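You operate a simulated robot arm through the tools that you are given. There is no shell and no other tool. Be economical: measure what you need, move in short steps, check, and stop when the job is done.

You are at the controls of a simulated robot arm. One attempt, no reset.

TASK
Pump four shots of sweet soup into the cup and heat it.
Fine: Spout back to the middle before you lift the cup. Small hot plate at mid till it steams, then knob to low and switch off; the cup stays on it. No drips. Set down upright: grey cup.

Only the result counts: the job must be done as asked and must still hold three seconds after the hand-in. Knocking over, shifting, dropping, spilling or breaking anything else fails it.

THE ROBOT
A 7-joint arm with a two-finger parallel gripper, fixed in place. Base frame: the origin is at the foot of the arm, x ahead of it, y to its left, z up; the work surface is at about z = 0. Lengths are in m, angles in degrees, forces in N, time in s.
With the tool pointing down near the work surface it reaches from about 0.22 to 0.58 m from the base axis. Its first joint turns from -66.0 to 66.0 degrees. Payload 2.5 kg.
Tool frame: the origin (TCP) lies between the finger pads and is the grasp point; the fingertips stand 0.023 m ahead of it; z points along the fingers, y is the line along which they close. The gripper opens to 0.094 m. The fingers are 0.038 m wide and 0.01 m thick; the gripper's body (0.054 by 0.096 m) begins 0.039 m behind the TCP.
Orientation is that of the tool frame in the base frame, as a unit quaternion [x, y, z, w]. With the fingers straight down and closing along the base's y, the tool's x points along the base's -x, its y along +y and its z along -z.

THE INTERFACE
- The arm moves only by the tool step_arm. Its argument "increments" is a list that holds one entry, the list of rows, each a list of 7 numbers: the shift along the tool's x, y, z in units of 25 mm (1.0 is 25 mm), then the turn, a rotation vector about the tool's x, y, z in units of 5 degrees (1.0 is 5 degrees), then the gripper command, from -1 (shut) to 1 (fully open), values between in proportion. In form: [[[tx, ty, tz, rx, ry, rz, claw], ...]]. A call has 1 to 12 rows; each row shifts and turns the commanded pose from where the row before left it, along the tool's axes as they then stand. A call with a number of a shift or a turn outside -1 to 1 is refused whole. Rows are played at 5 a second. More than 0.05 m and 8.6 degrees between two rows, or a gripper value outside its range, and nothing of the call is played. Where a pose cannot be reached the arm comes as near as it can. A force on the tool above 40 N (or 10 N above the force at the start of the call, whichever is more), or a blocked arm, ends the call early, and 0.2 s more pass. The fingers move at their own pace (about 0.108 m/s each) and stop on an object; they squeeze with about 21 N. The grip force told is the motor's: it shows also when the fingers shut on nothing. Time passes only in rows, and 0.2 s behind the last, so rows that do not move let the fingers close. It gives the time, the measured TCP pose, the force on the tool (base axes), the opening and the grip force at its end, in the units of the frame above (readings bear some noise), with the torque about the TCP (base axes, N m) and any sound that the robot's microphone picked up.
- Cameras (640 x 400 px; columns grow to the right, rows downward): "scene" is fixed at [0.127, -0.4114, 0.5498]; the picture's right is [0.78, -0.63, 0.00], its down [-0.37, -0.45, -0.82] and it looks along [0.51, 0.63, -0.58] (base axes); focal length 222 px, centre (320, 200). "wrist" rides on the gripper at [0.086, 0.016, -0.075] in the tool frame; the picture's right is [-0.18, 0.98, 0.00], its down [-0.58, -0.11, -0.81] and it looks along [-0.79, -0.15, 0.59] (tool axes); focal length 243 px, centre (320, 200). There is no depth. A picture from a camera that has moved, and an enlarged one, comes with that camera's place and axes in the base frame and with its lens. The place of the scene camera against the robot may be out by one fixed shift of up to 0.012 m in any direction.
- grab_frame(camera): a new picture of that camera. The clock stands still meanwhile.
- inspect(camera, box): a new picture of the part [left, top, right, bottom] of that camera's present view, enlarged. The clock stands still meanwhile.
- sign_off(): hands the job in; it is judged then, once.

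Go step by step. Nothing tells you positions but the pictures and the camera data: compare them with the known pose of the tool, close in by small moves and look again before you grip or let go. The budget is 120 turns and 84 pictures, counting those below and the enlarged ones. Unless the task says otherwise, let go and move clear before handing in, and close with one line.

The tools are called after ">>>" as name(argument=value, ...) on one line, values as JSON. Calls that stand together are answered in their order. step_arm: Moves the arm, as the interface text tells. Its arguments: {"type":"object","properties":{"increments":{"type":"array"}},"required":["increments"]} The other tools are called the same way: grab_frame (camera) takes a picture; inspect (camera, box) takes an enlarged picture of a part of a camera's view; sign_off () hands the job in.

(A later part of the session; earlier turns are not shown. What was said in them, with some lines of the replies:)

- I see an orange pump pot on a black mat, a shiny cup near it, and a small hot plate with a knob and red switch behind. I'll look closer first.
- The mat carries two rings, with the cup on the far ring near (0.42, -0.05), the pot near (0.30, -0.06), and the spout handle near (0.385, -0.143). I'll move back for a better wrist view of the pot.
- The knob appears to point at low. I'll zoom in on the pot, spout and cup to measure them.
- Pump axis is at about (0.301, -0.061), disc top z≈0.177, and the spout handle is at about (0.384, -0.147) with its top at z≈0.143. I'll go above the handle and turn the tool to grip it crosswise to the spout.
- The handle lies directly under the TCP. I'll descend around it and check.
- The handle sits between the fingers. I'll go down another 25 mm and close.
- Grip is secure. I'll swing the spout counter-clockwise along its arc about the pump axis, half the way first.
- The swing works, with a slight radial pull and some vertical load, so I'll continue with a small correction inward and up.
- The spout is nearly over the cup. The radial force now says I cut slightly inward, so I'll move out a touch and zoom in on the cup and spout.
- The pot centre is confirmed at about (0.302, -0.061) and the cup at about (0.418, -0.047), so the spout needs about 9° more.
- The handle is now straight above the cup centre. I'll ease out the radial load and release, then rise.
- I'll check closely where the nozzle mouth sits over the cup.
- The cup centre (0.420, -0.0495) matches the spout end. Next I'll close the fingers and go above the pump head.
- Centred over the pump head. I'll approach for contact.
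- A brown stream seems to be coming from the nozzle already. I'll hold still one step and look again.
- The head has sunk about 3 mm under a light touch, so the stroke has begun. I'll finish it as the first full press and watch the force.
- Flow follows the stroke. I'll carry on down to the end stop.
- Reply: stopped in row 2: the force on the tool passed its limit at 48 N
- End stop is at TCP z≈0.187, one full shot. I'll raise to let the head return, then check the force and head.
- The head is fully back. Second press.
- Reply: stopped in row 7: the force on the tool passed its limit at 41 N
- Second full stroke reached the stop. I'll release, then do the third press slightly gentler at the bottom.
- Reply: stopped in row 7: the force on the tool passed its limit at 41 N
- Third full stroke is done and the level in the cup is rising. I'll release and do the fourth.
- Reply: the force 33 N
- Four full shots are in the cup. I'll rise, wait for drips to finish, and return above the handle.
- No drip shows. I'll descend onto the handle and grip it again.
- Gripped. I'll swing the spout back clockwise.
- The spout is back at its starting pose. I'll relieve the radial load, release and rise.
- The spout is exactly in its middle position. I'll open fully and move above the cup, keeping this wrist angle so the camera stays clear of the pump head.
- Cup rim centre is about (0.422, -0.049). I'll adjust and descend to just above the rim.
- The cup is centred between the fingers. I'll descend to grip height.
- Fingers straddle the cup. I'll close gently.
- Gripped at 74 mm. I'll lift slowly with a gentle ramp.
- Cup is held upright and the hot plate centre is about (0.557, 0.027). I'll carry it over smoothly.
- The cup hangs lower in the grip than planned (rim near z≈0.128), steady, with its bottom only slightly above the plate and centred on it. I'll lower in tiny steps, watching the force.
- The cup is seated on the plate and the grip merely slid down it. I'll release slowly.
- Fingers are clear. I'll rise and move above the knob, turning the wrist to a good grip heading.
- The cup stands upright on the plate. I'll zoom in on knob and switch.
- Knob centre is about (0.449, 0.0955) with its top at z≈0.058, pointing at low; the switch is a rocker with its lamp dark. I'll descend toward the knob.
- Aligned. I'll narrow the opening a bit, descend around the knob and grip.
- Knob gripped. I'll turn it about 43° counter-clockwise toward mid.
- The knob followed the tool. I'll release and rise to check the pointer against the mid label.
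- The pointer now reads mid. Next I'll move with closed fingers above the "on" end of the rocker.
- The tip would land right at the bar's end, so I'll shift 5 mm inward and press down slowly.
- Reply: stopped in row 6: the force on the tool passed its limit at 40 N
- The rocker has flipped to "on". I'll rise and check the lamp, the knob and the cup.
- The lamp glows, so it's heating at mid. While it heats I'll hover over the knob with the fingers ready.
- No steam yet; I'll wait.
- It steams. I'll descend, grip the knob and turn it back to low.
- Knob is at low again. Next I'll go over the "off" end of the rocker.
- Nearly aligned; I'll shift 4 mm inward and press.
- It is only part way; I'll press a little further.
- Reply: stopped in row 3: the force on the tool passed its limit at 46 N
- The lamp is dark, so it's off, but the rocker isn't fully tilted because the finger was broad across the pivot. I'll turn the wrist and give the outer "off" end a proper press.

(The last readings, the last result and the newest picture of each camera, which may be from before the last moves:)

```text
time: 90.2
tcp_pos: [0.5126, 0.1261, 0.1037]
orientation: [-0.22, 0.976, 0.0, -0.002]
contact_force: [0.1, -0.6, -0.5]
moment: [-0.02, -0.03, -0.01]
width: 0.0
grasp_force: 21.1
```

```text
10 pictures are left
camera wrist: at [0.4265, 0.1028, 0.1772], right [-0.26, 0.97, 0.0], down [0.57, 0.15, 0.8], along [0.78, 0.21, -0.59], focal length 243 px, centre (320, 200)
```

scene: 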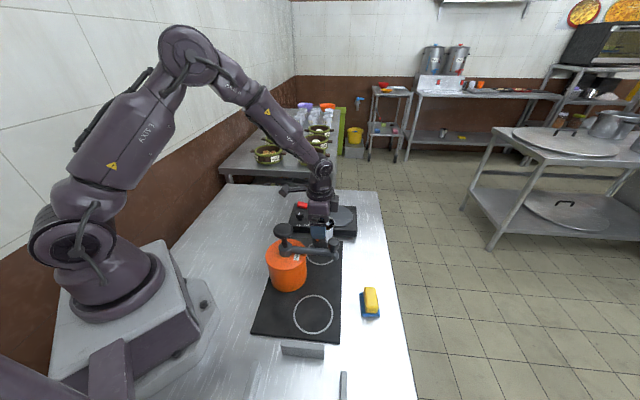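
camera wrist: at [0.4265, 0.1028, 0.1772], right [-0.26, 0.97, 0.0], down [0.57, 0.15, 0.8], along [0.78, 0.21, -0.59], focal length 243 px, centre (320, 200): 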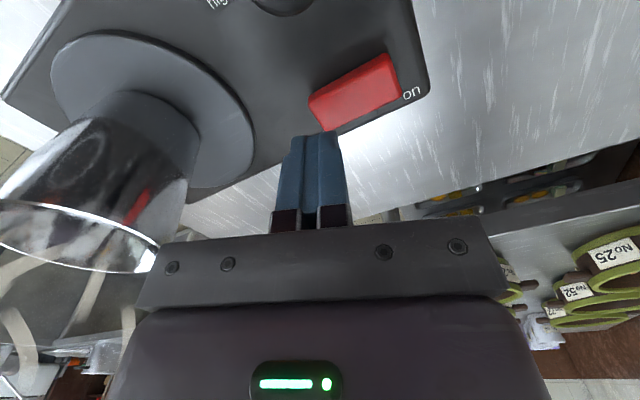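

Aligned over the outer "off" end with the cup well clear. Pressing.

>>> step_arm(increments=[[[0, 0, 0.5, 0, 0, 0, -1], [0, 0, 0.4, 0, 0, 0, -1], [0, 0, 0.15, 0, 0, 0, -1], [0, 0, 0.1, 0, 0, 0, -1], [0, 0, 0.07, 0, 0, 0, -1], [0, 0, 0.06, 0, 0, 0, -1], [0, 0, 0.06, 0, 0, 0, -1], [0, 0, 0, 0, 0, 0, -1]]])

>>> step_arm(increments=[[[0, 0, -0.6, 0, 0, 0, -1], [0, 0, -1, 0, 0, 0, -1], [0, 0, -1, 0, 0, 0, -1], [0, 0, -1, 0, 0, 0, -1]]])

>>> inspect(camera="scene", box=[280, 170, 376, 230])

>>> grab_frame(camera="wrist")

```text
time: 91.8
tcp_pos: [0.5113, 0.1254, 0.0735]
orientation: [-0.22, 0.975, 0.001, -0.001]
contact_force: [-4.2, -0.8, 8.8]
moment: [-0.01, 0.25, 0.0]
width: 0.0
grasp_force: 21.1
stopped in row 7: the force on the tool passed its limit at 44 N (the readings are from after the stop); the commanded pose is now the measured one
```

```text
time: 92.8
tcp_pos: [0.5116, 0.1278, 0.1619]
orientation: [-0.22, 0.976, 0.002, -0.002]
contact_force: [0.2, 0.1, 0.7]
moment: [-0.03, 0.0, -0.02]
width: 0.0003
grasp_force: 21.3
```

```text
6.67 times, centred on (328, 200) of scene
camera zoom: at [0.127, -0.4114, 0.5498], right [0.78, -0.63, 0.0], down [-0.37, -0.45, -0.82], along [0.51, 0.63, -0.58], focal length 1483 px, centre (267, 200)
```

zoom: 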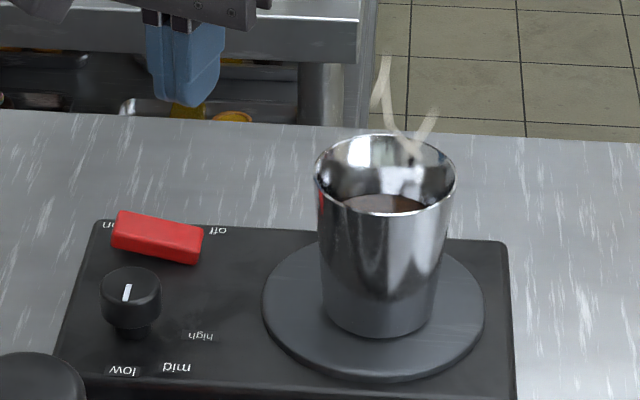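

```text
8 pictures are left
camera wrist: at [0.4256, 0.1034, 0.2368], right [-0.26, 0.97, 0.0], down [0.57, 0.15, 0.8], along [0.78, 0.21, -0.59], focal length 243 px, centre (320, 200)
```

wrist: 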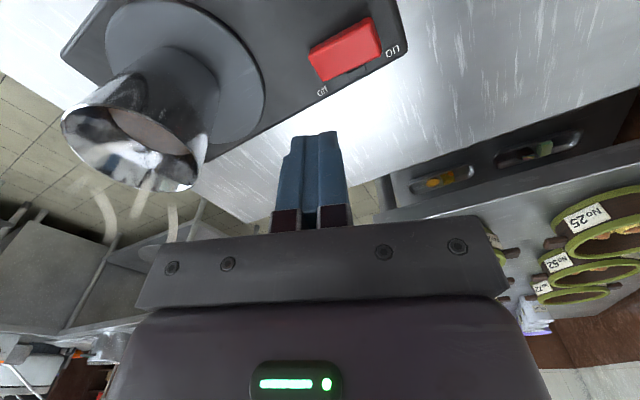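

The rocker is fully off, the lamp is dark, the knob is at low and the cup is steaming. I'll retreat up and back, then take a final overview.

>>> step_arm(increments=[[[0, 0, -1, 0, 0, 0, -1], [0, 0, -1, 0, 0, 0, -1], [0, 0, -1, 0, 0, 0, -1], [0.8, 0, -1, 0, 0, 0, -1], [0.8, 0, 0, 0, 0, 0, -1], [0.8, 0, 0, 0, 0, 0, -1], [0, 0, 0, 0, 0, 0, -1]]])

>>> inspect(camera="scene", box=[240, 180, 400, 280])

```text
time: 94.4
tcp_pos: [0.4582, 0.1004, 0.2652]
orientation: [-0.219, 0.976, 0.001, -0.001]
contact_force: [0.2, -1.3, -0.2]
moment: [0.01, -0.01, 0.03]
width: 0.0
grasp_force: 21.5
```

```text
4.00 times, centred on (320, 230) of scene
camera zoom: at [0.127, -0.4114, 0.5498], right [0.78, -0.63, 0.0], down [-0.37, -0.45, -0.82], along [0.51, 0.63, -0.58], focal length 890 px, centre (320, 80)
```

zoom: 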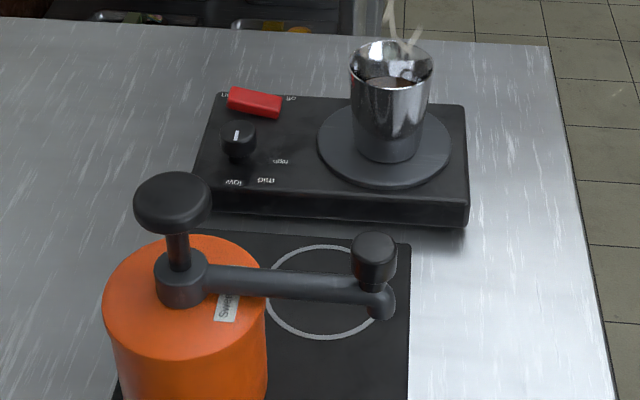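

Everything is in place: spout in the middle, no drips visible, cup upright and steaming on the plate, knob at low and switch off. I'll hand in.

>>> sign_off()

```text
The job is handed in.
```

I pumped four full shots of sweet soup into the grey cup and heated it at mid until it steamed. The cup stands upright on the hot plate, with the knob at low, the switch off, the spout back in the middle and no drips visible; the job is handed in.
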